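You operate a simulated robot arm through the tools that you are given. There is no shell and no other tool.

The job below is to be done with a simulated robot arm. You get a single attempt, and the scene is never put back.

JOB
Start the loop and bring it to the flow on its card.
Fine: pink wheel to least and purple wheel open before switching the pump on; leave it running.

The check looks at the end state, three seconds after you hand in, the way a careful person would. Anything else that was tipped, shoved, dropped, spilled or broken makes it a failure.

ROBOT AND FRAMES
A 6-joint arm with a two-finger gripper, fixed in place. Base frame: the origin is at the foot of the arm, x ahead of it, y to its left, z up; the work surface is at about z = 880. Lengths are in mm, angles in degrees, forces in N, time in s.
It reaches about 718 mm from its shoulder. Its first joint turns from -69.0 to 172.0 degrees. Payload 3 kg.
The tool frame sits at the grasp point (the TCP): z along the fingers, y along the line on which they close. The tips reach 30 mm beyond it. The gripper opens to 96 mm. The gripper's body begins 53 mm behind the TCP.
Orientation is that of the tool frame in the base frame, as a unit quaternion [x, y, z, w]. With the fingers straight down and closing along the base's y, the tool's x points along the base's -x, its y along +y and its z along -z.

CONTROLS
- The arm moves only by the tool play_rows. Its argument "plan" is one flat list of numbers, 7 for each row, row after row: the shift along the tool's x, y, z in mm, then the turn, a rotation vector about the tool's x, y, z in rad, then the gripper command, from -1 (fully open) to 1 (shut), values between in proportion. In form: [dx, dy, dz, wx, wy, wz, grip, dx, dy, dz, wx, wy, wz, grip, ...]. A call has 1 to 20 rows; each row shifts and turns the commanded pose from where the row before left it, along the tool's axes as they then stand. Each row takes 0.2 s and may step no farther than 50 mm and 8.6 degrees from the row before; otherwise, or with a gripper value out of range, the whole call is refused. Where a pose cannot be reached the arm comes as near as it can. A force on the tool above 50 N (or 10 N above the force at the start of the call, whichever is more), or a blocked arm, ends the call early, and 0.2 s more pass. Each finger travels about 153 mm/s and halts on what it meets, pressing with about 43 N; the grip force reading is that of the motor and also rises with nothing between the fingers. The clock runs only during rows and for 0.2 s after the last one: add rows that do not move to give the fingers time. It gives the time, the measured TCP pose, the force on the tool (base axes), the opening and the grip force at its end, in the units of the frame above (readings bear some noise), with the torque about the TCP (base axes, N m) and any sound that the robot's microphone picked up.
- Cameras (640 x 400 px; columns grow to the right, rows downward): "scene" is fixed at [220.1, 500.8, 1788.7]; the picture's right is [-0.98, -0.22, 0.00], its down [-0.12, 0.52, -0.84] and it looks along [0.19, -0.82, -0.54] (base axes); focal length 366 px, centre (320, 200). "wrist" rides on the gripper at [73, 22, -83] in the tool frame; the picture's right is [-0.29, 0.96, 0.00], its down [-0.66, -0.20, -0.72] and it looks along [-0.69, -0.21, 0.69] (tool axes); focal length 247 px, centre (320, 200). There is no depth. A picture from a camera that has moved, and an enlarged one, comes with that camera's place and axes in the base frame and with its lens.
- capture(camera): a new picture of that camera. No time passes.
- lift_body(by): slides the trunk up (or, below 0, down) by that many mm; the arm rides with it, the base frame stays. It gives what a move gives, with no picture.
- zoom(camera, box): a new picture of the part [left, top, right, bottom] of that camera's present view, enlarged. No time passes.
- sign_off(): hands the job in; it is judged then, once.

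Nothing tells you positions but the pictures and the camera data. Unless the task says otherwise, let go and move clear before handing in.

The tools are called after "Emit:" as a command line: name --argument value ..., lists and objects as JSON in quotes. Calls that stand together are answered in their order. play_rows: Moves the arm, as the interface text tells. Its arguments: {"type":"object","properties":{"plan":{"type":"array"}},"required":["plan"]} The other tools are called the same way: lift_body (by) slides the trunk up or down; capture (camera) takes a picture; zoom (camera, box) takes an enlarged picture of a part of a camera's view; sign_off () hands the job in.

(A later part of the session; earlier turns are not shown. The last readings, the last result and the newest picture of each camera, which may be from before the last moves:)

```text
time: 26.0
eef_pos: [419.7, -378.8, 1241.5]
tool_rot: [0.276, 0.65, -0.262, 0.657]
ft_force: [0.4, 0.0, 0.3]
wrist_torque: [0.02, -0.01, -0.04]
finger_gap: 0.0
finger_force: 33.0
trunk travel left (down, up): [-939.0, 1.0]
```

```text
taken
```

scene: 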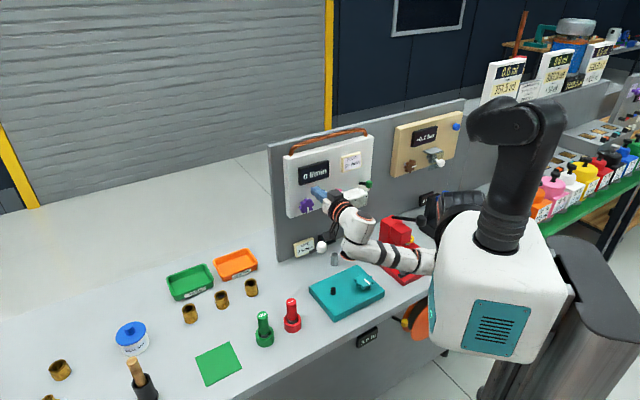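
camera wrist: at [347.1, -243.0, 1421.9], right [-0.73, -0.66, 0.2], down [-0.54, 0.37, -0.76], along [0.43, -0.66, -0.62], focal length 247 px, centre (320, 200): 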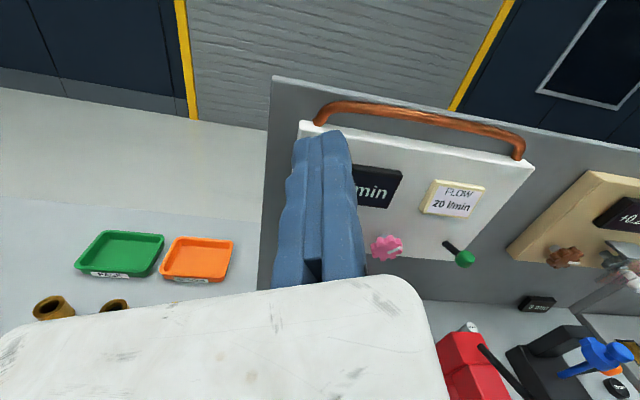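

The arm is back at a safe standoff. Now I'll roll counter-clockwise in two halves to bring the camera to the top the other way.

Emit:
play_rows --plan '[0, 0, 0, 0, 0, -0.1309, 1, 0, 0, 0, 0, 0, -0.1309, 1, 0, 0, 0, 0, 0, -0.1309, 1, 0, 0, 0, 0, 0, -0.1309, 1, 0, 0, 0, 0, 0, -0.1309, 1, 0, 0, 0, 0, 0, -0.1309, 1, 0, 0, 0, 0, 0, -0.1309, 1, 0, 0, 0, 0, 0, -0.1309, 1, 0, 0, 0, 0, 0, -0.1309, 1, 0, 0, 0, 0, 0, -0.1309, 1, 0, 0, 0, 0, 0, -0.1309, 1, 0, 0, 0, 0, 0, -0.1309, 1]'

Emit:
play_rows --plan '[0, 0, 0, 0, 0, -0.1309, 1, 0, 0, 0, 0, 0, -0.1309, 1, 0, 0, 0, 0, 0, -0.1309, 1, 0, 0, 0, 0, 0, -0.1309, 1]'

Emit:
capture --camera "scene"

```text
time: 28.6
eef_pos: [419.3, -377.9, 1241.2]
tool_rot: [-0.264, 0.655, -0.651, 0.279]
ft_force: [0.1, 0.4, 0.8]
wrist_torque: [0.01, -0.01, 0.02]
finger_gap: 0.2
finger_force: 32.8
trunk travel left (down, up): [-939.0, 1.0]
```

```text
time: 29.6
eef_pos: [420.9, -377.6, 1241.5]
tool_rot: [0.425, -0.564, 0.701, -0.101]
ft_force: [-0.5, 0.1, -0.2]
wrist_torque: [0.0, 0.02, -0.03]
finger_gap: 0.0
finger_force: 32.9
trunk travel left (down, up): [-939.0, 1.0]
```

```text
taken
```

scene: 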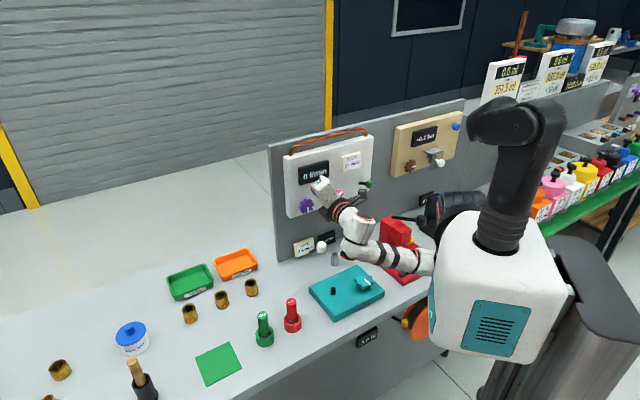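

The roll to -120° went fine with no limit reached. I'll continue to -180° so the camera sits on top.

Emit:
play_rows --plan '[0, 0, 0, 0, 0, -0.1309, 1, 0, 0, 0, 0, 0, -0.1309, 1, 0, 0, 0, 0, 0, -0.1309, 1, 0, 0, 0, 0, 0, -0.1309, 1]'

Emit:
play_rows --plan '[0, 0, 0, 0, 0, -0.1309, 1, 0, 0, 0, 0, 0, -0.1309, 1, 0, 0, 0, 0, 0, -0.1309, 1, 0, 0, 0, 0, 0, -0.1309, 1]'

Emit:
capture --camera "wrist"

Emit:
capture --camera "scene"

```text
time: 30.6
eef_pos: [420.1, -377.2, 1241.4]
tool_rot: [0.556, -0.437, 0.702, 0.084]
ft_force: [-0.1, 0.3, 0.4]
wrist_torque: [0.01, -0.02, 0.01]
finger_gap: 0.0
finger_force: 33.4
trunk travel left (down, up): [-939.0, 1.0]
```

```text
time: 31.6
eef_pos: [419.7, -376.5, 1241.6]
tool_rot: [0.65, -0.277, 0.657, 0.262]
ft_force: [0.0, 0.0, 0.0]
wrist_torque: [-0.02, -0.03, 0.01]
finger_gap: 0.1
finger_force: 33.2
trunk travel left (down, up): [-939.0, 1.0]
```

```text
taken
camera wrist: at [343.5, -335.5, 1313.7], right [-0.67, -0.67, -0.31], down [-0.36, 0.66, -0.66], along [0.65, -0.33, -0.69], focal length 247 px, centre (320, 200)
```

wrist: 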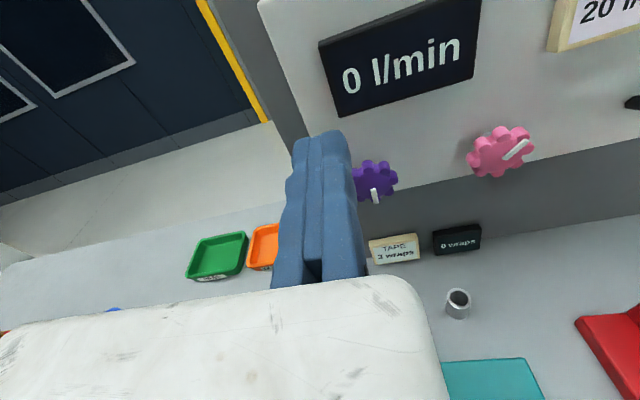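

```text
taken
```

scene: 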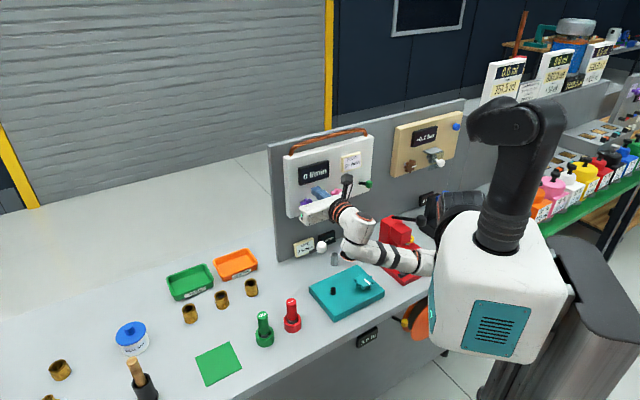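

The camera is now on top with an upright view, and the roll has gone from +105° to -180° without trouble. To know how much turning range I have, I'll test how far the roll continues past -180°, staying at the standoff.

Emit:
play_rows --plan '[0, 0, 0, 0, 0, -0.1309, 1, 0, 0, 0, 0, 0, -0.1309, 1, 0, 0, 0, 0, 0, -0.1309, 1]'

Emit:
play_rows --plan '[0, 0, 0, 0, 0, -0.1309, 1, 0, 0, 0, 0, 0, -0.1309, 1, 0, 0, 0, 0, 0, -0.1309, 1]'

```text
time: 32.4
eef_pos: [418.4, -377.6, 1241.4]
tool_rot: [0.692, -0.145, 0.593, 0.385]
ft_force: [0.3, -0.5, 0.0]
wrist_torque: [-0.04, 0.0, 0.04]
finger_gap: 0.0
finger_force: 32.7
trunk travel left (down, up): [-939.0, 1.0]
```

```text
time: 33.2
eef_pos: [420.0, -377.1, 1241.7]
tool_rot: [0.706, -0.007, 0.507, 0.494]
ft_force: [-0.1, -0.8, -0.6]
wrist_torque: [0.0, 0.01, -0.04]
finger_gap: 0.1
finger_force: 33.7
trunk travel left (down, up): [-939.0, 1.0]
```

The roll is free down to at least -225°, giving over 300° in all. Now I'll set the roll to about -157.5° and come down in front of the purple wheel, still short of it.

Emit:
play_rows --plan '[0, 0, 0, 0, 0, 0.1309, 1, 0, 0, 0, 0, 0, 0.1309, 1, 0, 0, 0, 0, 0, 0.1309, 1, 0, 0, 0, 0, 0, 0.1309, 1, 0, 0, 0, 0, 0, 0.1309, 1, 0, 0, 0, 0, 0, 0.1309, 1, 0, 0, 0, 0, 0, 0.1309, 1, 0, 0, 0, 0, 0, 0.1309, 1, 0, 0, 0, 0, 0, 0.1309, 1]'

Emit:
play_rows --plan '[-19.2, 18.2, 5.4, 0, 0, 0, 1, -19.2, 18.2, 5.4, 0, 0, 0, 1, -19.2, 18.2, 5.4, 0, 0, 0, 1, -19.2, 18.2, 5.4, 0, 0, 0, -0.375, -19.2, 18.2, 5.4, 0, 0, 0, -0.375]'

Emit:
capture --camera "wrist"

Emit:
zoom --camera "scene" --box '[270, 120, 450, 300]'

```text
time: 35.2
eef_pos: [419.8, -377.7, 1240.4]
tool_rot: [0.583, -0.399, 0.696, 0.127]
ft_force: [-0.9, -0.7, -0.2]
wrist_torque: [0.04, 0.0, 0.0]
finger_gap: 0.2
finger_force: 32.9
trunk travel left (down, up): [-939.0, 1.0]
```

```text
time: 36.4
eef_pos: [408.6, -428.5, 1115.4]
tool_rot: [0.583, -0.4, 0.695, 0.128]
ft_force: [-0.3, 0.3, -1.1]
wrist_torque: [0.03, -0.02, -0.02]
finger_gap: 66.1
finger_force: 0.0
trunk travel left (down, up): [-939.0, 1.0]
```

```text
taken
camera wrist: at [313.5, -406.4, 1172.6], right [-0.53, -0.54, -0.66], down [-0.19, 0.83, -0.52], along [0.82, -0.15, -0.55], focal length 247 px, centre (320, 200)
```

wrist: 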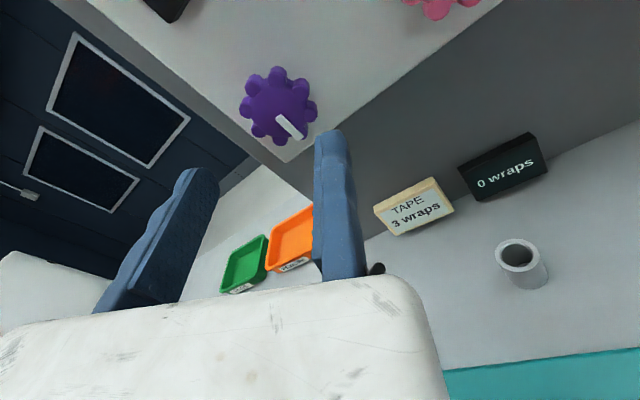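

```text
2.22 times, centred on (360, 210) of scene
camera zoom: at [220.1, 500.8, 1788.7], right [-0.98, -0.22, 0.0], down [-0.12, 0.52, -0.84], along [0.19, -0.82, -0.54], focal length 814 px, centre (231, 178)
```

zoom: 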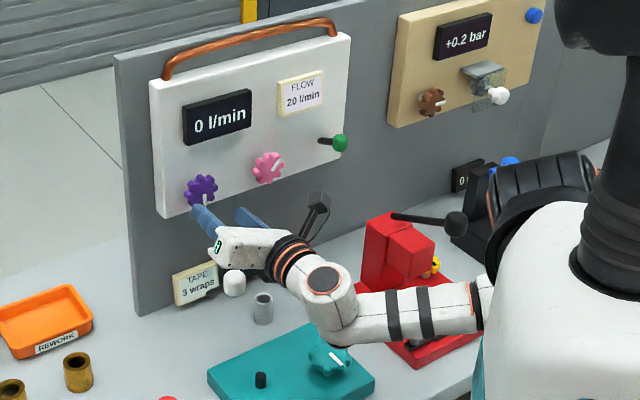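

The purple wheel sits between the fingers' lines as expected. I'll correct a few millimetres and advance most of the way.

Emit:
play_rows --plan '[4.6, 2.1, 10, 0, 0, 0, -0.375, 0, 0, 10, 0, 0, 0, -0.375, 0, 0, 10, 0, 0, 0, -0.375, 0, 0, 8, 0, 0, 0, -0.375]'

Emit:
capture --camera "wrist"

Emit:
zoom --camera "scene" --box '[280, 170, 380, 270]'

```text
time: 37.4
eef_pos: [432.1, -456.7, 1118.5]
tool_rot: [0.584, -0.397, 0.696, 0.127]
ft_force: [-0.4, 0.6, -0.1]
wrist_torque: [0.03, 0.01, -0.02]
finger_gap: 66.1
finger_force: 0.1
trunk travel left (down, up): [-939.0, 1.0]
```

```text
taken
camera wrist: at [338.3, -434.8, 1177.2], right [-0.53, -0.54, -0.66], down [-0.19, 0.83, -0.52], along [0.82, -0.15, -0.55], focal length 247 px, centre (320, 200)
```

wrist: 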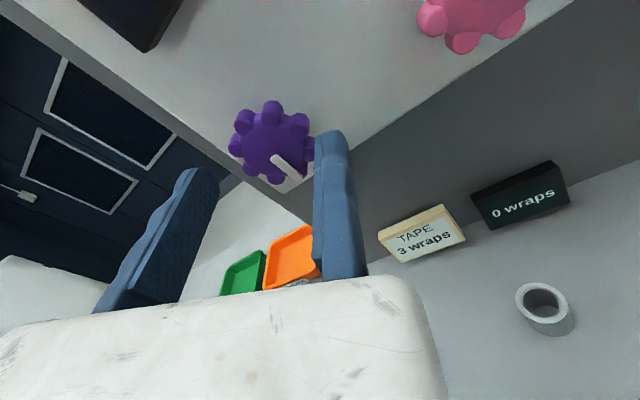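

```text
4.00 times, centred on (330, 220) of scene
camera zoom: at [220.1, 500.8, 1788.7], right [-0.98, -0.22, 0.0], down [-0.12, 0.52, -0.84], along [0.19, -0.82, -0.54], focal length 1465 px, centre (280, 120)
```

zoom: 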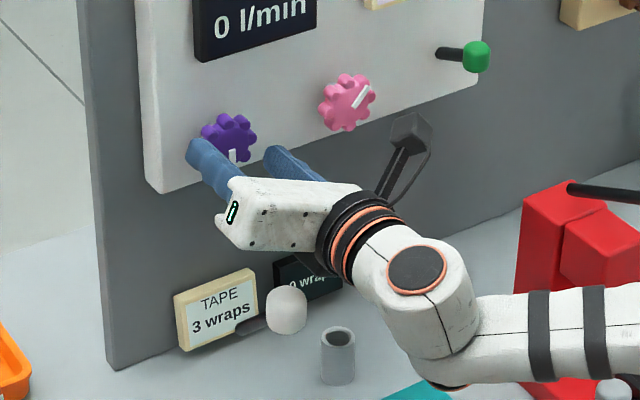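

The alignment looks right: the wheel centre is about 30 mm from the fixed pad. I'll move 2 mm closer and slide forward over the wheel.

Emit:
play_rows --plan '[1, -2, 6, 0, 0, 0, -0.375, 0, 0, 6, 0, 0, 0, -0.375, 0, 0, 6, 0, 0, 0, -0.375]'

Emit:
zoom --camera "wrist" --box '[180, 80, 420, 230]'

Emit:
zoom --camera "scene" --box '[290, 180, 350, 230]'

```text
time: 38.2
eef_pos: [446.6, -468.9, 1121.8]
tool_rot: [0.584, -0.399, 0.696, 0.128]
ft_force: [0.5, -0.1, 0.4]
wrist_torque: [-0.03, 0.02, 0.0]
finger_gap: 65.8
finger_force: 0.0
trunk travel left (down, up): [-939.0, 1.0]
```

```text
2.67 times, centred on (300, 155) of wrist
camera zoom: at [352.0, -446.3, 1178.2], right [-0.53, -0.54, -0.66], down [-0.19, 0.83, -0.52], along [0.82, -0.15, -0.55], focal length 659 px, centre (373, 320)
```

zoom: 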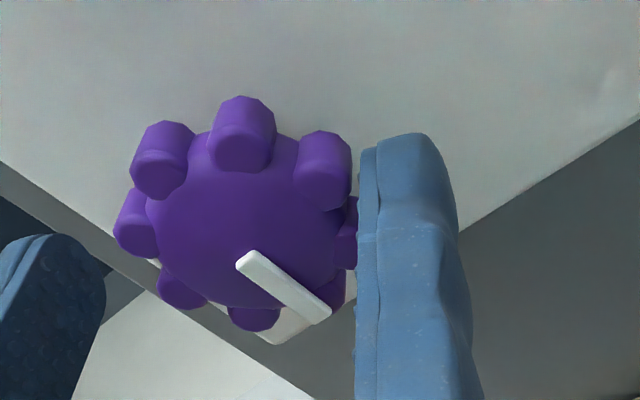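

```text
8.00 times, centred on (320, 205) of scene
camera zoom: at [220.1, 500.8, 1788.7], right [-0.98, -0.22, 0.0], down [-0.12, 0.52, -0.84], along [0.19, -0.82, -0.54], focal length 2929 px, centre (320, 160)
```

zoom: 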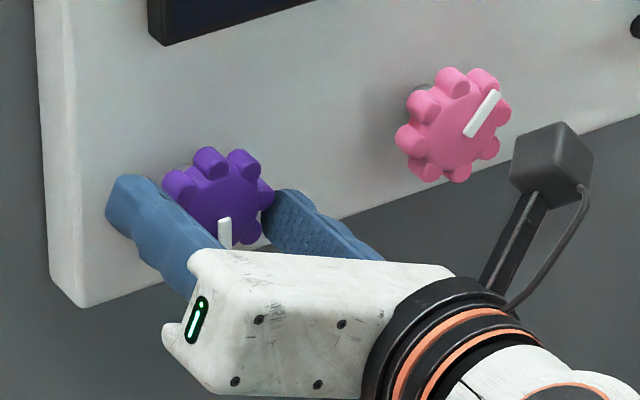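

Fingers straddle the purple wheel with good overlap. I'll close on it gently and read the forces.

Emit:
play_rows --plan '[0, 0, 3, 0, 0, 0, -0.375, 0, 0, 0, 0, 0, 0, 1, 0, 0, 0, 0, 0, 0, 1]'

Emit:
zoom --camera "wrist" --box '[180, 80, 420, 230]'

```text
time: 39.0
eef_pos: [450.4, -470.9, 1122.2]
tool_rot: [0.583, -0.398, 0.697, 0.128]
ft_force: [5.9, 0.3, 8.8]
wrist_torque: [0.32, 0.15, -0.28]
finger_gap: 49.4
finger_force: 45.0
trunk travel left (down, up): [-939.0, 1.0]
```

```text
2.67 times, centred on (300, 155) of wrist
camera zoom: at [355.6, -447.1, 1180.4], right [-0.53, -0.54, -0.66], down [-0.19, 0.83, -0.52], along [0.83, -0.15, -0.54], focal length 659 px, centre (373, 320)
```

zoom: 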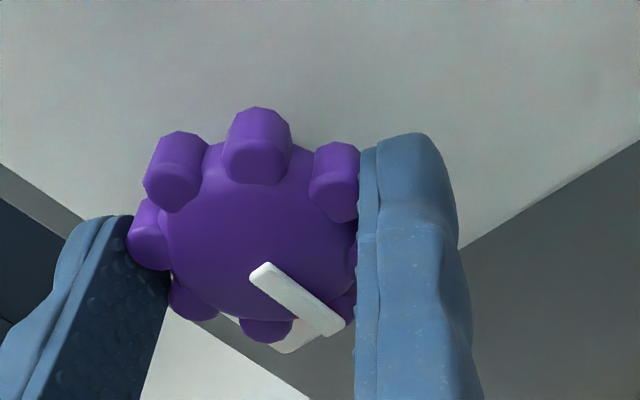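

The wheel is gripped (gap 49 mm). I'll try turning it counter-clockwise by 15° about its own axis and read the reaction.

Emit:
play_rows --plan '[2.15, -0.1, 0, 0, 0, -0.0873, 1, 2.15, -0.1, 0, 0, 0, -0.0873, 1, 2.15, -0.1, 0, 0, 0, -0.0873, 1]'

Emit:
zoom --camera "wrist" --box '[180, 80, 420, 230]'

```text
time: 39.8
eef_pos: [449.3, -471.0, 1129.2]
tool_rot: [0.63, -0.318, 0.673, 0.219]
ft_force: [13.7, -2.1, 17.4]
wrist_torque: [0.62, 0.0, -0.3]
finger_gap: 49.2
finger_force: 45.4
trunk travel left (down, up): [-939.0, 1.0]
```

```text
2.67 times, centred on (300, 155) of wrist
camera zoom: at [366.6, -435.9, 1198.0], right [-0.63, -0.64, -0.43], down [-0.3, 0.72, -0.62], along [0.71, -0.26, -0.65], focal length 659 px, centre (373, 320)
```

zoom: 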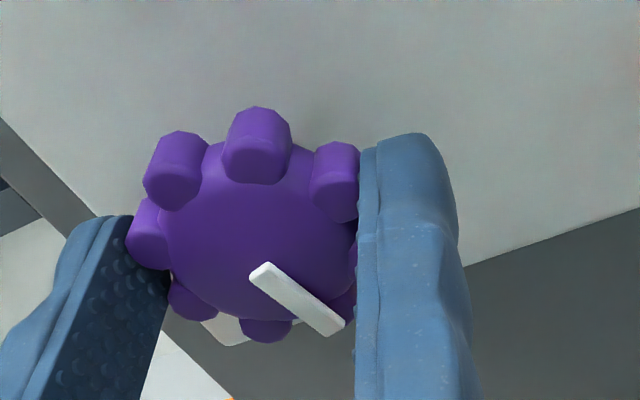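

The wheel turns freely counter-clockwise. I'll continue in that direction, easing the side load with a small shift.

Emit:
play_rows --plan '[3.1, -0.8, 0, 0, 0, -0.0873, 1, 2.15, -0.1, 0, 0, 0, -0.0873, 1, 2.15, -0.1, 0, 0, 0, -0.0873, 1, 2.15, -0.1, 0, 0, 0, -0.0873, 1]'

Emit:
play_rows --plan '[2.15, -0.1, 0, 0, 0, -0.0873, 1, 2.15, -0.1, 0, 0, 0, -0.0873, 1, 2.15, -0.1, 0, 0, 0, -0.0873, 1, 2.15, -0.1, 0, 0, 0, -0.0873, 1]'

Emit:
zoom --camera "wrist" --box '[180, 80, 420, 230]'

```text
time: 40.8
eef_pos: [450.8, -470.4, 1138.1]
tool_rot: [0.677, -0.204, 0.624, 0.333]
ft_force: [12.1, 3.3, 10.2]
wrist_torque: [0.39, -0.05, 0.07]
finger_gap: 49.4
finger_force: 45.5
trunk travel left (down, up): [-939.0, 1.0]
```

```text
time: 41.8
eef_pos: [453.0, -466.5, 1145.7]
tool_rot: [0.702, -0.082, 0.557, 0.436]
ft_force: [15.0, 4.2, 10.0]
wrist_torque: [0.22, -0.33, -0.52]
finger_gap: 49.2
finger_force: 45.3
trunk travel left (down, up): [-939.0, 1.0]
```

```text
2.67 times, centred on (300, 155) of wrist
camera zoom: at [407.4, -394.8, 1219.7], right [-0.68, -0.69, 0.25], down [-0.63, 0.39, -0.67], along [0.37, -0.61, -0.7], focal length 659 px, centre (373, 320)
```

zoom: 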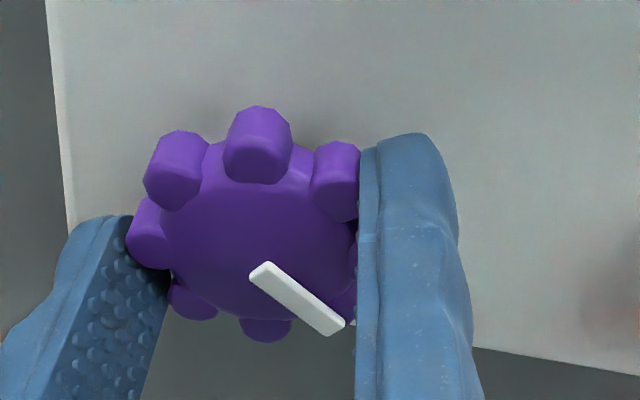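

It still turns freely after 55° counter-clockwise. Before going further I want to know whether its starting position (pointer down) was an end stop, so I'll turn it back and gently test a little past that.

Emit:
play_rows --plan '[-2.15, -0.1, 0, 0, 0, 0.0873, 1, -2.15, -0.1, 0, 0, 0, 0.0873, 1, -2.15, -0.1, 0, 0, 0, 0.0873, 1, -2.15, -0.1, 0, 0, 0, 0.0873, 1, -2.15, -0.1, 0, 0, 0, 0.0873, 1, -2.15, -0.1, 0, 0, 0, 0.0873, 1, -2.15, -0.1, 0, 0, 0, 0.0873, 1, -2.15, -0.1, 0, 0, 0, 0.0873, 1, -2.15, -0.1, 0, 0, 0, 0.0873, 1, -2.15, -0.1, 0, 0, 0, 0.0873, 1]'

Emit:
play_rows --plan '[-2.15, -0.1, 0, 0, 0, 0.0873, 1, -1.29, 0, 0, 0, 0, 0.0524, 1]'

Emit:
zoom --camera "wrist" --box '[180, 80, 420, 230]'

```text
time: 44.0
eef_pos: [449.9, -469.7, 1125.8]
tool_rot: [0.6, -0.374, 0.689, 0.16]
ft_force: [13.2, -3.8, 14.9]
wrist_torque: [-0.31, -0.83, -0.72]
finger_gap: 49.4
finger_force: 45.0
trunk travel left (down, up): [-939.0, 1.0]
```

```text
time: 44.6
eef_pos: [451.2, -468.6, 1120.2]
tool_rot: [0.574, -0.413, 0.698, 0.11]
ft_force: [8.6, 0.2, 6.9]
wrist_torque: [-0.67, 0.42, -0.71]
finger_gap: 49.4
finger_force: 45.3
trunk travel left (down, up): [-939.0, 1.0]
```

```text
2.67 times, centred on (300, 155) of wrist
camera zoom: at [354.1, -448.3, 1175.9], right [-0.51, -0.51, -0.69], down [-0.18, 0.85, -0.5], along [0.84, -0.13, -0.52], focal length 659 px, centre (373, 320)
```

zoom: 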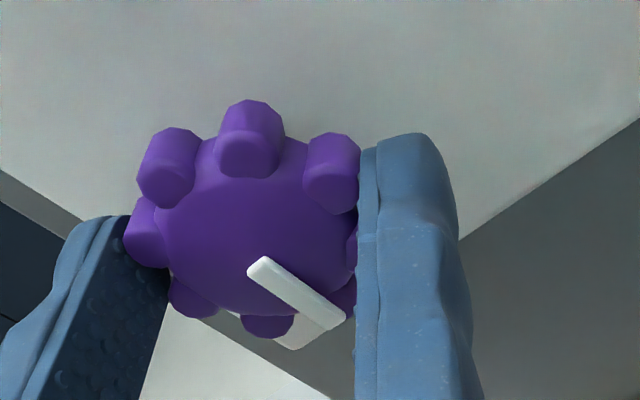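

The torque rose on passing the start position; I'll nudge a few degrees more to see if it is truly a stop.

Emit:
play_rows --plan '[-1.72, 0, 0, 0, 0, 0.0698, 1]'

Emit:
zoom --camera "wrist" --box '[180, 80, 420, 230]'

```text
time: 45.0
eef_pos: [450.4, -467.4, 1118.2]
tool_rot: [0.56, -0.433, 0.701, 0.085]
ft_force: [5.2, 4.0, -2.0]
wrist_torque: [-0.54, 0.9, -0.29]
finger_gap: 49.7
finger_force: 45.2
trunk travel left (down, up): [-939.0, 1.0]
```

```text
2.67 times, centred on (300, 155) of wrist
camera zoom: at [352.3, -450.1, 1169.5], right [-0.47, -0.48, -0.74], down [-0.15, 0.87, -0.46], along [0.87, -0.1, -0.49], focal length 659 px, centre (373, 320)
```

zoom: 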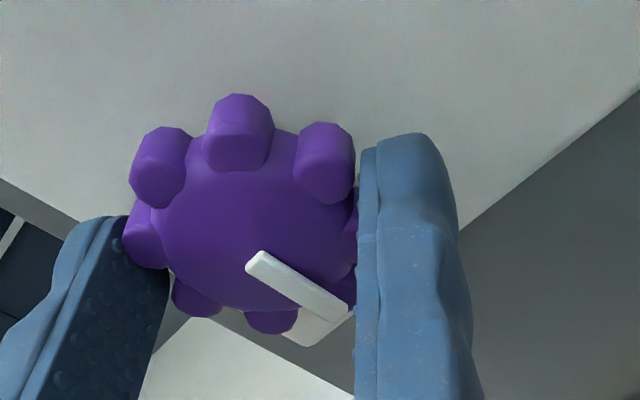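

That confirms it: with the pointer down, the purple wheel is against its clockwise stop (closed), and it opens counter-clockwise. I'll now turn it counter-clockwise as far as this grip allows.

Emit:
play_rows --plan '[2.58, -0.13, 0, 0, 0, -0.1047, 1, 2.58, -0.13, 0, 0, 0, -0.1047, 1, 2.58, -0.13, 0, 0, 0, -0.1047, 1, 2.58, -0.13, 0, 0, 0, -0.1047, 1, 2.58, -0.13, 0, 0, 0, -0.1047, 1, 2.58, -0.13, 0, 0, 0, -0.1047, 1, 2.58, -0.13, 0, 0, 0, -0.1047, 1, 2.58, -0.13, 0, 0, 0, -0.1047, 1, 2.58, -0.13, 0, 0, 0, -0.1047, 1, 2.58, -0.13, 0, 0, 0, -0.1047, 1, 2.58, -0.13, 0, 0, 0, -0.1047, 1, 2.58, -0.13, 0, 0, 0, -0.1047, 1]'

Emit:
zoom --camera "wrist" --box '[180, 80, 420, 230]'

Emit:
zoom --camera "scene" --box '[270, 150, 390, 250]'

```text
time: 47.6
eef_pos: [454.8, -463.5, 1150.0]
tool_rot: [0.707, -0.019, 0.517, 0.483]
ft_force: [3.9, 18.3, -18.4]
wrist_torque: [0.59, 0.66, 0.24]
finger_gap: 49.3
finger_force: 44.8
trunk travel left (down, up): [-939.0, 1.0]
```

```text
2.67 times, centred on (300, 155) of wrist
camera zoom: at [418.5, -383.5, 1218.8], right [-0.64, -0.65, 0.41], down [-0.71, 0.3, -0.63], along [0.28, -0.7, -0.66], focal length 659 px, centre (373, 320)
```

zoom: 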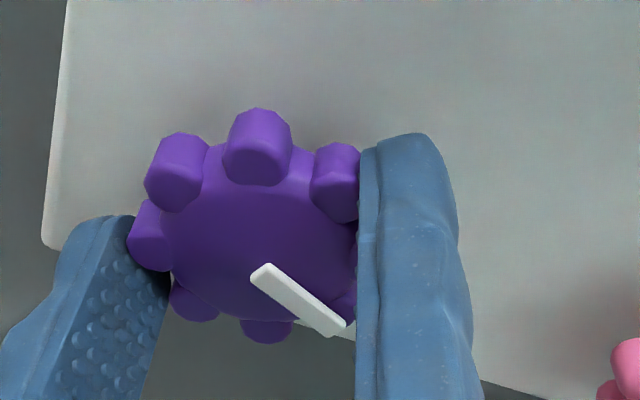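

```text
4.00 times, centred on (330, 200) of scene
camera zoom: at [220.1, 500.8, 1788.7], right [-0.98, -0.22, 0.0], down [-0.12, 0.52, -0.84], along [0.19, -0.82, -0.54], focal length 1465 px, centre (280, 200)
```

zoom: 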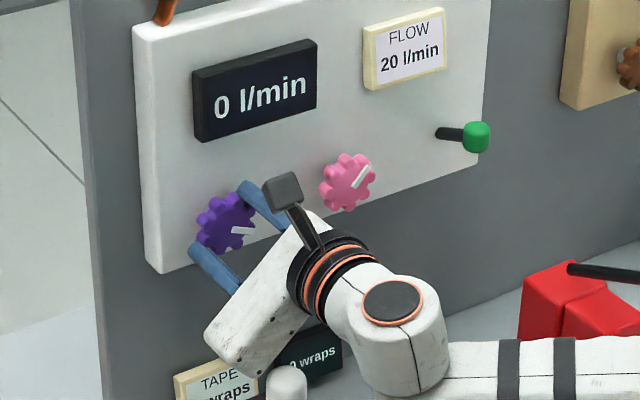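

The purple pointer is now near 3:30. The gripper body is getting close to the white knob, so I'll release, back off straight, roll the hand back clockwise about the wheel's axis, and take a fresh grip.

Emit:
play_rows --plan '[0, 0, 0, 0, 0, 0, -0.375, 0, 0, 0, 0, 0, 0, -0.375, 0, 2, -15, 0, 0, 0, -0.375, 0, 0, -15, 0, 0, 0, -0.375, 0, 0, -15, 0, 0, 0, -0.375, 0, 0, -15, 0, 0, 0, -0.375]'

Emit:
play_rows --plan '[-3.52, -0.23, 0, 0, 0, 0.1309, -0.375, -3.52, -0.23, 0, 0, 0, 0.1309, -0.375, -3.52, -0.23, 0, 0, 0, 0.1309, -0.375, -3.52, -0.23, 0, 0, 0, 0.1309, -0.375, -3.52, -0.23, 0, 0, 0, 0.1309, -0.375, -3.52, -0.23, 0, 0, 0, 0.1309, -0.375, -3.52, -0.23, 0, 0, 0, 0.1309, -0.375, -3.52, -0.23, 0, 0, 0, 0.1309, -0.375, -3.52, -0.23, 0, 0, 0, 0.1309, -0.375, -3.52, -0.23, 0, 0, 0, 0.1309, -0.375, -3.52, -0.23, 0, 0, 0, 0.1309, -0.375, -3.52, -0.23, 0, 0, 0, 0.1309, -0.375]'

Emit:
capture --camera "wrist"

Emit:
zoom --camera "scene" --box '[270, 150, 390, 270]'

```text
time: 49.0
eef_pos: [405.0, -427.1, 1150.1]
tool_rot: [0.706, -0.023, 0.518, 0.482]
ft_force: [-0.9, -0.2, -0.1]
wrist_torque: [-0.02, -0.02, 0.04]
finger_gap: 66.3
finger_force: 0.1
trunk travel left (down, up): [-939.0, 1.0]
```

```text
time: 51.6
eef_pos: [409.3, -424.8, 1113.1]
tool_rot: [0.483, -0.516, 0.707, -0.026]
ft_force: [0.6, 0.1, 0.1]
wrist_torque: [-0.01, 0.0, 0.01]
finger_gap: 66.2
finger_force: 0.1
trunk travel left (down, up): [-939.0, 1.0]
```

```text
taken
camera wrist: at [300.6, -416.2, 1144.3], right [-0.28, -0.29, -0.91], down [-0.07, 0.96, -0.28], along [0.96, -0.02, -0.29], focal length 247 px, centre (320, 200)
```

wrist: 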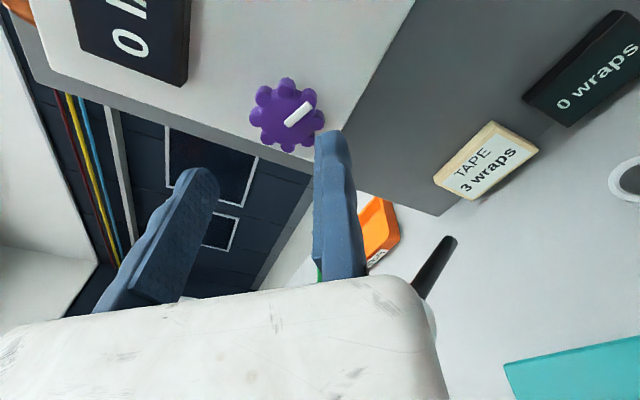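

```text
3.33 times, centred on (330, 210) of scene
camera zoom: at [220.1, 500.8, 1788.7], right [-0.98, -0.22, 0.0], down [-0.12, 0.52, -0.84], along [0.19, -0.82, -0.54], focal length 1220 px, centre (287, 167)
```

zoom: 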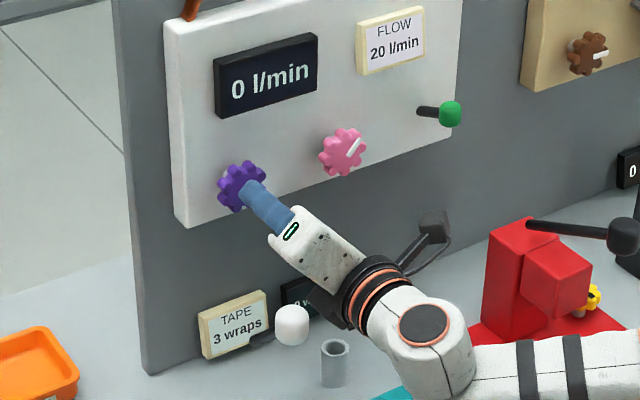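

The view is clear and the wheel is well centred between the fingers. I'll move forward again and grip at this new roll.

Emit:
play_rows --plan '[-2.5, 1, 14, 0, 0, 0, -0.375, 0, 0, 14, 0, 0, 0, -0.375, 0, 0, 14, 0, 0, 0, -0.375, 0, 0, 8, 0, 0, 0, -0.375, 0, 0, 8, 0, 0, 0, -0.375]'

Emit:
zoom --camera "wrist" --box '[180, 80, 420, 230]'

```text
time: 52.8
eef_pos: [450.7, -465.5, 1110.7]
tool_rot: [0.483, -0.516, 0.707, -0.026]
ft_force: [0.3, 0.6, -0.5]
wrist_torque: [0.0, 0.02, 0.02]
finger_gap: 66.2
finger_force: 0.1
trunk travel left (down, up): [-939.0, 1.0]
```

```text
2.67 times, centred on (300, 155) of wrist
camera zoom: at [342.8, -457.5, 1141.3], right [-0.29, -0.29, -0.91], down [-0.07, 0.96, -0.28], along [0.96, -0.02, -0.29], focal length 659 px, centre (373, 320)
```

zoom: 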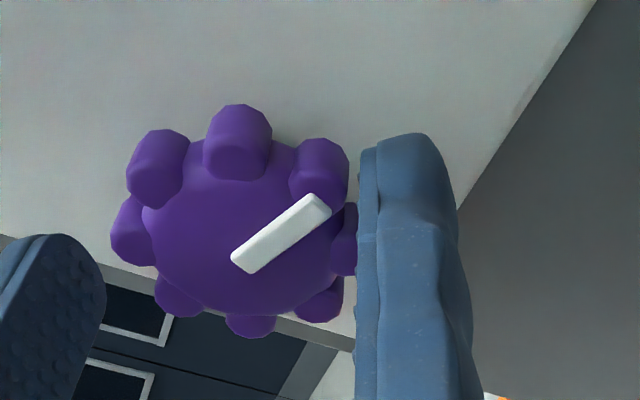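

Well placed. I'll close and continue turning counter-clockwise.

Emit:
play_rows --plan '[0, 0, 0, 0, 0, 0, 1, 0, 0, 0, 0, 0, 0, 1, 2.58, -0.13, 0, 0, 0, -0.1047, 1, 2.58, -0.13, 0, 0, 0, -0.1047, 1, 2.58, -0.13, 0, 0, 0, -0.1047, 1, 2.58, -0.13, 0, 0, 0, -0.1047, 1, 2.58, -0.13, 0, 0, 0, -0.1047, 1]'

Emit:
zoom --camera "wrist" --box '[180, 80, 420, 230]'

```text
time: 54.4
eef_pos: [448.0, -467.6, 1120.7]
tool_rot: [0.601, -0.371, 0.689, 0.161]
ft_force: [18.5, -0.3, 21.9]
wrist_torque: [-0.16, -0.8, -0.41]
finger_gap: 49.0
finger_force: 45.1
trunk travel left (down, up): [-939.0, 1.0]
```

```text
2.67 times, centred on (300, 155) of wrist
camera zoom: at [358.0, -440.6, 1184.0], right [-0.57, -0.58, -0.58], down [-0.23, 0.79, -0.56], along [0.79, -0.19, -0.59], focal length 659 px, centre (373, 320)
```

zoom: 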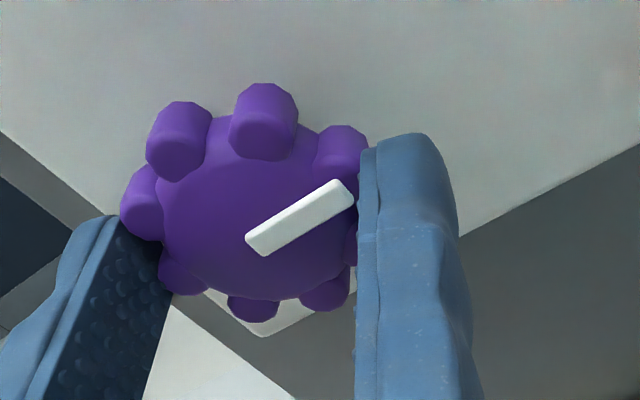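

It turned another 30°, but the tool is riding slightly low on the wheel (upward load). I'll ease upward while continuing.

Emit:
play_rows --plan '[2.0, -0.5, 0, 0, 0, 0, 1, 4.0, -0.13, 0, 0, 0, -0.1047, 1, 2.58, -0.13, 0, 0, 0, -0.1047, 1, 2.58, -0.13, 0, 0, 0, -0.1047, 1, 2.58, -0.13, 0, 0, 0, -0.1047, 1]'

Emit:
zoom --camera "wrist" --box '[180, 80, 420, 230]'

```text
time: 55.6
eef_pos: [446.0, -467.2, 1135.4]
tool_rot: [0.665, -0.239, 0.641, 0.301]
ft_force: [9.4, 11.8, 4.7]
wrist_torque: [0.65, -0.59, 0.07]
finger_gap: 49.4
finger_force: 45.0
trunk travel left (down, up): [-939.0, 1.0]
```

```text
2.67 times, centred on (300, 155) of wrist
camera zoom: at [376.9, -420.1, 1211.0], right [-0.69, -0.7, -0.2], down [-0.41, 0.61, -0.68], along [0.59, -0.38, -0.71], focal length 659 px, centre (373, 320)
```

zoom: 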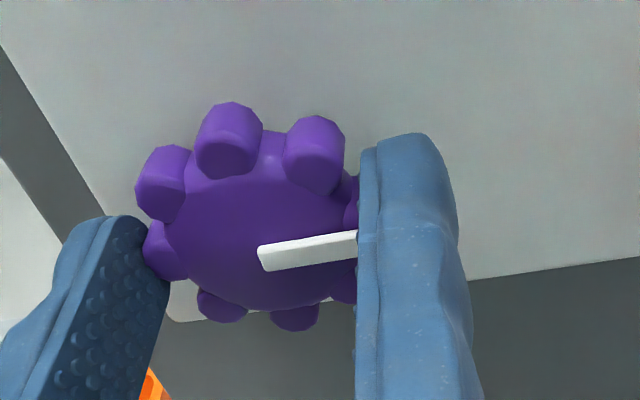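

The wheel stopped following: the fingers slipped, so it seems to have hit its counter-clockwise stop about a quarter turn from the start. I'll release, back off and check the pointer.

Emit:
play_rows --plan '[0, 0, 0, 0, 0, 0, -0.375, 0, 0, 0, 0, 0, 0, -0.375, 0, 2, -15, 0, 0, 0, -0.375, 0, 0, -15, 0, 0, 0, -0.375, 0, 0, -15, 0, 0, 0, -0.375, 0, 0, -15, 0, 0, 0, -0.375]'

Emit:
zoom --camera "wrist" --box '[180, 30, 420, 180]'

Emit:
zoom --camera "scene" --box '[290, 170, 370, 220]'

```text
time: 57.0
eef_pos: [399.0, -430.7, 1136.9]
tool_rot: [0.664, -0.24, 0.642, 0.298]
ft_force: [0.3, 1.4, -0.2]
wrist_torque: [-0.03, -0.03, 0.0]
finger_gap: 66.2
finger_force: 0.0
trunk travel left (down, up): [-939.0, 1.0]
```

```text
2.67 times, centred on (300, 105) of wrist
camera zoom: at [329.0, -384.3, 1210.9], right [-0.69, -0.69, -0.21], down [-0.41, 0.61, -0.68], along [0.6, -0.38, -0.71], focal length 659 px, centre (373, 453)
```

zoom: 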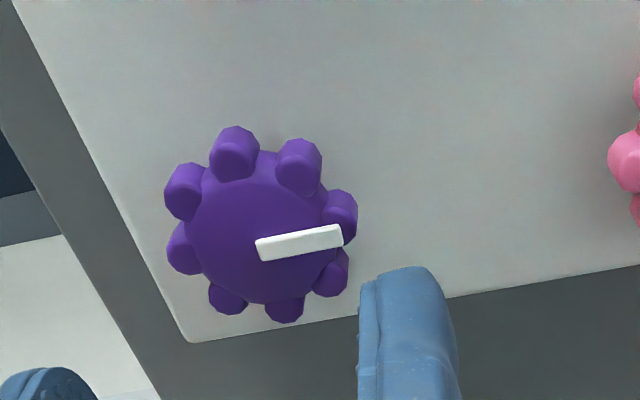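

```text
8.00 times, centred on (330, 195) of scene
camera zoom: at [220.1, 500.8, 1788.7], right [-0.98, -0.22, 0.0], down [-0.12, 0.52, -0.84], along [0.19, -0.82, -0.54], focal length 2929 px, centre (240, 240)
```

zoom: 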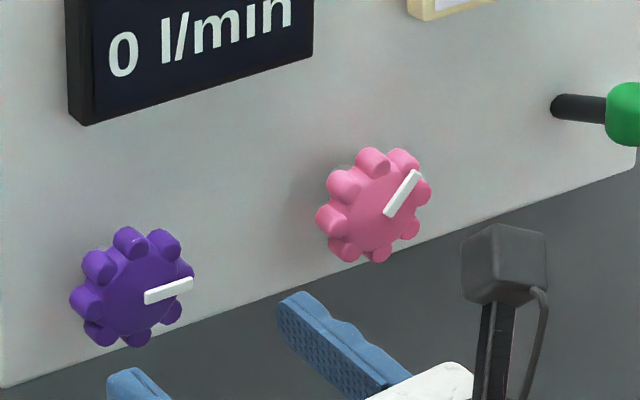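

The purple pointer now lies level at 3 o'clock, exactly a quarter turn counter-clockwise and against its stop, in line with the pipe: open. Next is the pink wheel, so I'll slide right along the panel in front of it.

Emit:
play_rows --plan '[-2.05, 28.3, -1, 0, 0, 0, -0.375, -2.05, 28.3, -1, 0, 0, 0, -0.375]'

Emit:
play_rows --plan '[-2.05, 28.3, 0, 0, 0, 0, -0.375, -2.05, 28.3, 0, 0, 0, 0, -0.375]'

Emit:
play_rows --plan '[0, 0, 0, 0, 0, -0.1047, -0.375, 0, 0, 0, 0, 0, -0.1047, -0.375, 0, 0, 0, 0, 0, -0.1047, -0.375]'

Emit:
capture --camera "wrist"

Emit:
capture --camera "scene"

```text
time: 57.6
eef_pos: [357.7, -469.7, 1135.1]
tool_rot: [0.665, -0.24, 0.641, 0.298]
ft_force: [-0.1, -0.3, 0.3]
wrist_torque: [-0.02, 0.02, -0.01]
finger_gap: 65.9
finger_force: 0.0
trunk travel left (down, up): [-939.0, 1.0]
```

```text
time: 58.2
eef_pos: [349.8, -470.9, 1131.1]
tool_rot: [0.665, -0.24, 0.641, 0.299]
ft_force: [0.1, 1.2, -1.1]
wrist_torque: [0.01, 0.02, 0.0]
finger_gap: 65.8
finger_force: 0.0
out of reach, approached as far as the arm can: row 1, 2
trunk travel left (down, up): [-939.0, 1.0]
```

```text
time: 59.0
eef_pos: [349.3, -471.9, 1129.4]
tool_rot: [0.694, -0.132, 0.587, 0.395]
ft_force: [0.2, -1.1, 0.2]
wrist_torque: [0.0, -0.03, 0.01]
finger_gap: 66.3
finger_force: 0.1
trunk travel left (down, up): [-939.0, 1.0]
```

```text
taken
camera wrist: at [295.6, -406.9, 1206.1], right [-0.7, -0.71, 0.11], down [-0.56, 0.46, -0.69], along [0.44, -0.54, -0.72], focal length 247 px, centre (320, 200)
```

wrist: 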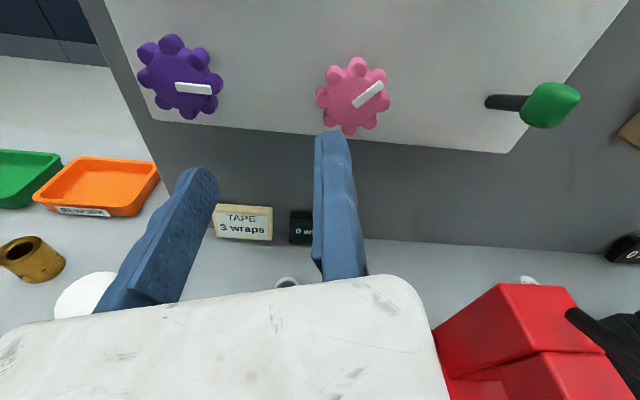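

```text
taken
```

scene: 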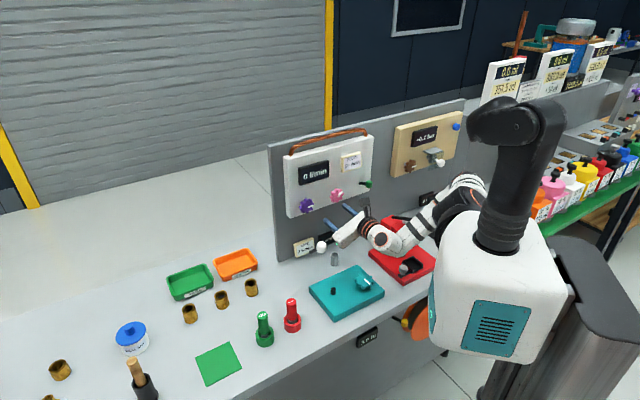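

The purple/pink view is good, but moving further right is out of reach in this posture. I'll look at the arm before deciding.

Emit:
zoom --camera "scene" --box '[330, 150, 510, 290]'

```text
2.86 times, centred on (420, 220) of scene
camera zoom: at [220.1, 500.8, 1788.7], right [-0.98, -0.22, 0.0], down [-0.12, 0.52, -0.84], along [0.19, -0.82, -0.54], focal length 1046 px, centre (34, 143)
```

zoom: 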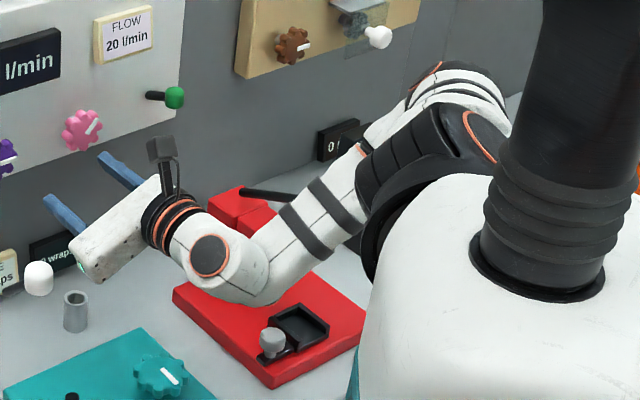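

The arm comes from the right-back, and a vertical wall in its reach stops it. Yawing the tool so it points a bit more toward -y should move the wrist to the allowed side; I'll test that in small steps.

Emit:
play_rows --plan '[0, 0, 0, -0.0794, -0.0362, 0, -0.375, 0, 0, 0, -0.0794, -0.0362, 0, -0.375]'

Emit:
play_rows --plan '[-8.3, 18.2, 0, 0, 0, 0, -0.375]'

```text
time: 59.6
eef_pos: [350.3, -470.7, 1130.0]
tool_rot: [0.682, -0.192, 0.549, 0.443]
ft_force: [0.7, 0.8, -1.3]
wrist_torque: [0.0, 0.01, -0.02]
finger_gap: 66.1
finger_force: 0.1
trunk travel left (down, up): [-939.0, 1.0]
```

```text
time: 60.0
eef_pos: [330.4, -484.0, 1129.4]
tool_rot: [0.682, -0.192, 0.55, 0.443]
ft_force: [0.6, 0.6, 0.2]
wrist_torque: [0.03, -0.07, 0.0]
finger_gap: 66.1
finger_force: 0.1
trunk travel left (down, up): [-939.0, 1.0]
```

With a 10° yaw the arm reaches in front of the pink wheel. I'll roll so the fingers close vertically, then yaw to about 25° off the wheel axis, which leaves room to turn the wheel about its true axis.

Emit:
play_rows --plan '[0, 0, 0, 0, 0, 0.1309, -0.375, 0, 0, 0, 0, 0, 0.1309, -0.375, 0, 0, 0, 0, 0, 0.1309, -0.375, 0, 0, 0, 0, 0, 0.1309, -0.375, 0, 0, 0, 0, 0, 0.1309, -0.375, 0, 0, 0, 0, 0, 0.1309, -0.375, 0, 0, 0, 0, 0, 0.1309, -0.375, 0, 0, 0, 0, 0, 0.1309, -0.375, 0, 0, 0, 0, 0, 0.1309, -0.375, 0, 0, 0, 0, 0, 0.1309, -0.375, 0, 0, 0, 0, 0, 0.1309, -0.375, 0, 0, 0, 0, 0, 0.1309, -0.375]'

Emit:
play_rows --plan '[0, 0, 0, 0.0227, 0.0944, 0.005, -0.375, 0, 0, 0, 0.0227, 0.0944, 0.005, -0.375, 0, 0, 0, 0.0227, 0.0944, 0.005, -0.375]'

Emit:
capture --camera "wrist"

Emit:
capture --camera "scene"

```text
time: 62.6
eef_pos: [331.9, -483.5, 1128.9]
tool_rot: [0.345, -0.619, 0.702, -0.075]
ft_force: [0.4, 0.6, -0.3]
wrist_torque: [0.02, 0.01, -0.02]
finger_gap: 65.6
finger_force: 0.2
trunk travel left (down, up): [-939.0, 1.0]
```

```text
time: 63.4
eef_pos: [333.0, -483.0, 1128.4]
tool_rot: [0.234, -0.602, 0.763, -0.003]
ft_force: [-0.2, -0.1, -0.6]
wrist_torque: [0.05, -0.03, -0.03]
finger_gap: 65.9
finger_force: 0.0
trunk travel left (down, up): [-939.0, 1.0]
```

```text
taken
camera wrist: at [232.1, -433.5, 1119.9], right [0.0, -0.18, -0.98], down [0.38, 0.91, -0.17], along [0.92, -0.38, 0.06], focal length 247 px, centre (320, 200)
```

wrist: 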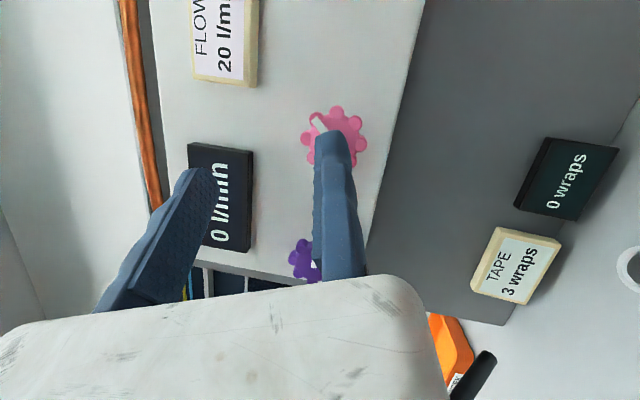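

```text
taken
```

scene: 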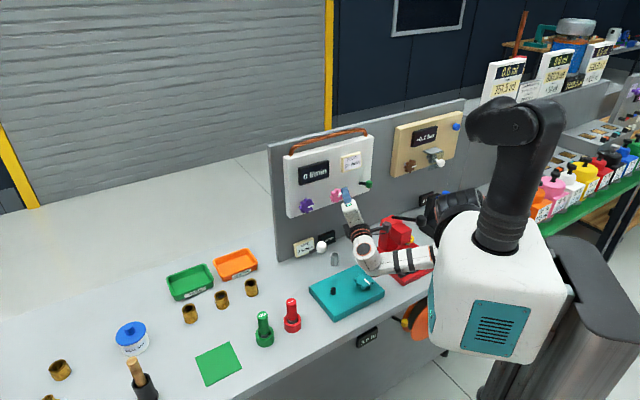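

The posture is within reach. Before I go lower I'll check clearance below the wrist over the teal box and near the red press.

Emit:
zoom --camera "scene" --box '[300, 170, 460, 310]'

```text
2.86 times, centred on (380, 240) of scene
camera zoom: at [220.1, 500.8, 1788.7], right [-0.98, -0.22, 0.0], down [-0.12, 0.52, -0.84], along [0.19, -0.82, -0.54], focal length 1046 px, centre (149, 86)
```

zoom: 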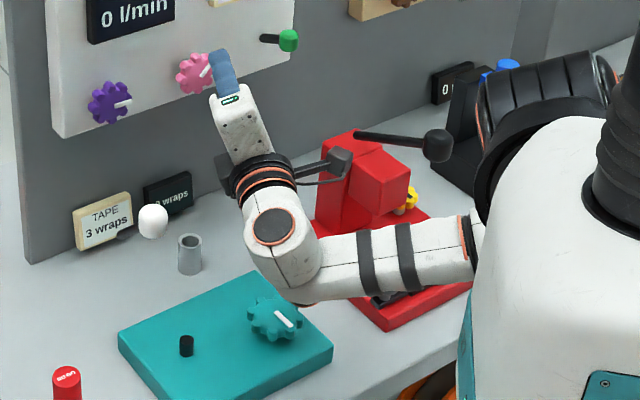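

There's ample clearance over the teal box and the press. I'll lower into line with the pink wheel and look again.

Emit:
play_rows --plan '[-6.35, 14.6, 4.75, 0, 0, 0, -0.375, -6.35, 14.6, 4.75, 0, 0, 0, -0.375]'

Emit:
capture --camera "wrist"

Emit:
zoom --camera "scene" --box '[290, 150, 410, 250]'

```text
time: 64.0
eef_pos: [339.6, -496.8, 1098.2]
tool_rot: [0.236, -0.601, 0.764, -0.004]
ft_force: [-0.8, 0.1, -0.1]
wrist_torque: [0.0, -0.01, -0.01]
finger_gap: 65.9
finger_force: 0.0
trunk travel left (down, up): [-939.0, 1.0]
```

```text
taken
camera wrist: at [238.3, -447.6, 1089.8], right [-0.01, -0.18, -0.98], down [0.38, 0.91, -0.17], along [0.92, -0.38, 0.06], focal length 247 px, centre (320, 200)
```

wrist: 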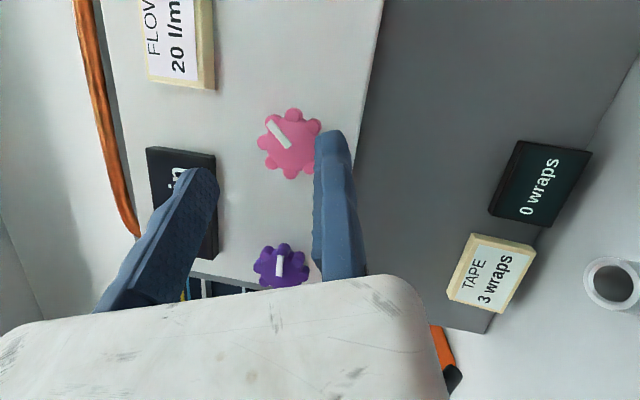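

```text
4.00 times, centred on (350, 200) of scene
camera zoom: at [220.1, 500.8, 1788.7], right [-0.98, -0.22, 0.0], down [-0.12, 0.52, -0.84], along [0.19, -0.82, -0.54], focal length 1465 px, centre (200, 200)
```

zoom: 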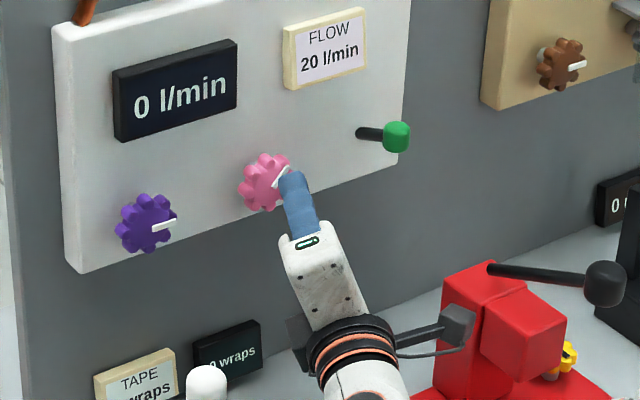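

The pink wheel is centred between the finger planes. I'll trim the alignment and approach straight toward the panel.

Emit:
play_rows --plan '[3.6, 0.5, 1.7, 0, 0, 0, -0.375, -4.9, 0, 10.5, 0, 0, 0, -0.375, -4.9, 0, 10.5, 0, 0, 0, -0.375, -4.9, 0, 10.5, 0, 0, 0, -0.375]'

Emit:
capture --camera "wrist"

Emit:
zoom --camera "scene" --box '[310, 170, 400, 240]'

```text
time: 65.0
eef_pos: [361.0, -522.6, 1099.9]
tool_rot: [0.236, -0.6, 0.764, -0.005]
ft_force: [0.3, 0.6, 0.8]
wrist_torque: [-0.02, -0.03, 0.02]
finger_gap: 66.1
finger_force: 0.1
trunk travel left (down, up): [-939.0, 1.0]
```

```text
taken
camera wrist: at [259.7, -474.1, 1091.7], right [0.0, -0.18, -0.98], down [0.38, 0.91, -0.17], along [0.92, -0.38, 0.06], focal length 247 px, centre (320, 200)
```

wrist: 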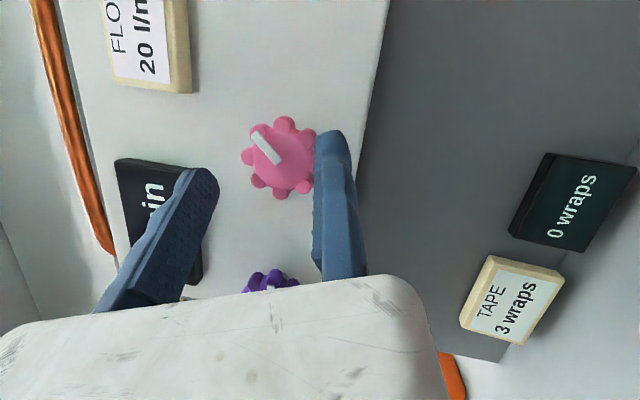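

```text
5.71 times, centred on (355, 205) of scene
camera zoom: at [220.1, 500.8, 1788.7], right [-0.98, -0.22, 0.0], down [-0.12, 0.52, -0.84], along [0.19, -0.82, -0.54], focal length 2092 px, centre (120, 171)
```

zoom: 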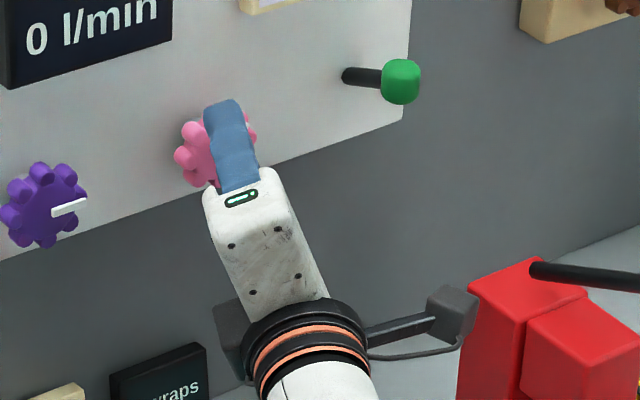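

Alignment holds and the camera clears the press. I'll advance the last part over the wheel.

Emit:
play_rows --plan '[-4.9, 0, 10.5, 0, 0, 0, -0.375, -4.9, 0, 10.5, 0, 0, 0, -0.375]'

Emit:
zoom --camera "wrist" --box '[180, 80, 420, 230]'

```text
time: 65.6
eef_pos: [377.0, -539.5, 1099.6]
tool_rot: [0.235, -0.602, 0.763, -0.003]
ft_force: [-1.5, 0.1, -0.7]
wrist_torque: [0.02, 0.02, 0.0]
finger_gap: 65.9
finger_force: 0.0
trunk travel left (down, up): [-939.0, 1.0]
```

```text
2.67 times, centred on (300, 155) of wrist
camera zoom: at [276.2, -490.0, 1092.2], right [0.0, -0.18, -0.98], down [0.38, 0.91, -0.17], along [0.92, -0.38, 0.06], focal length 659 px, centre (373, 320)
```

zoom: 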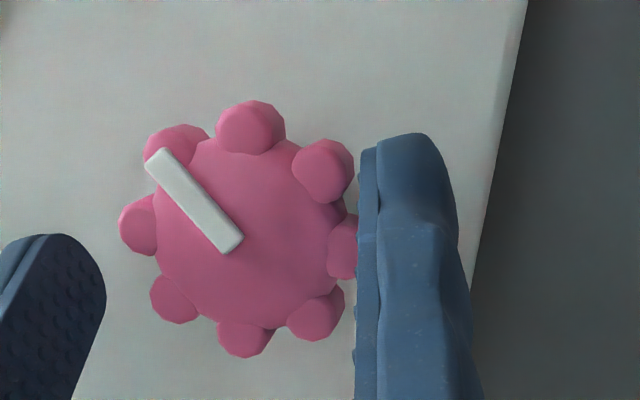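

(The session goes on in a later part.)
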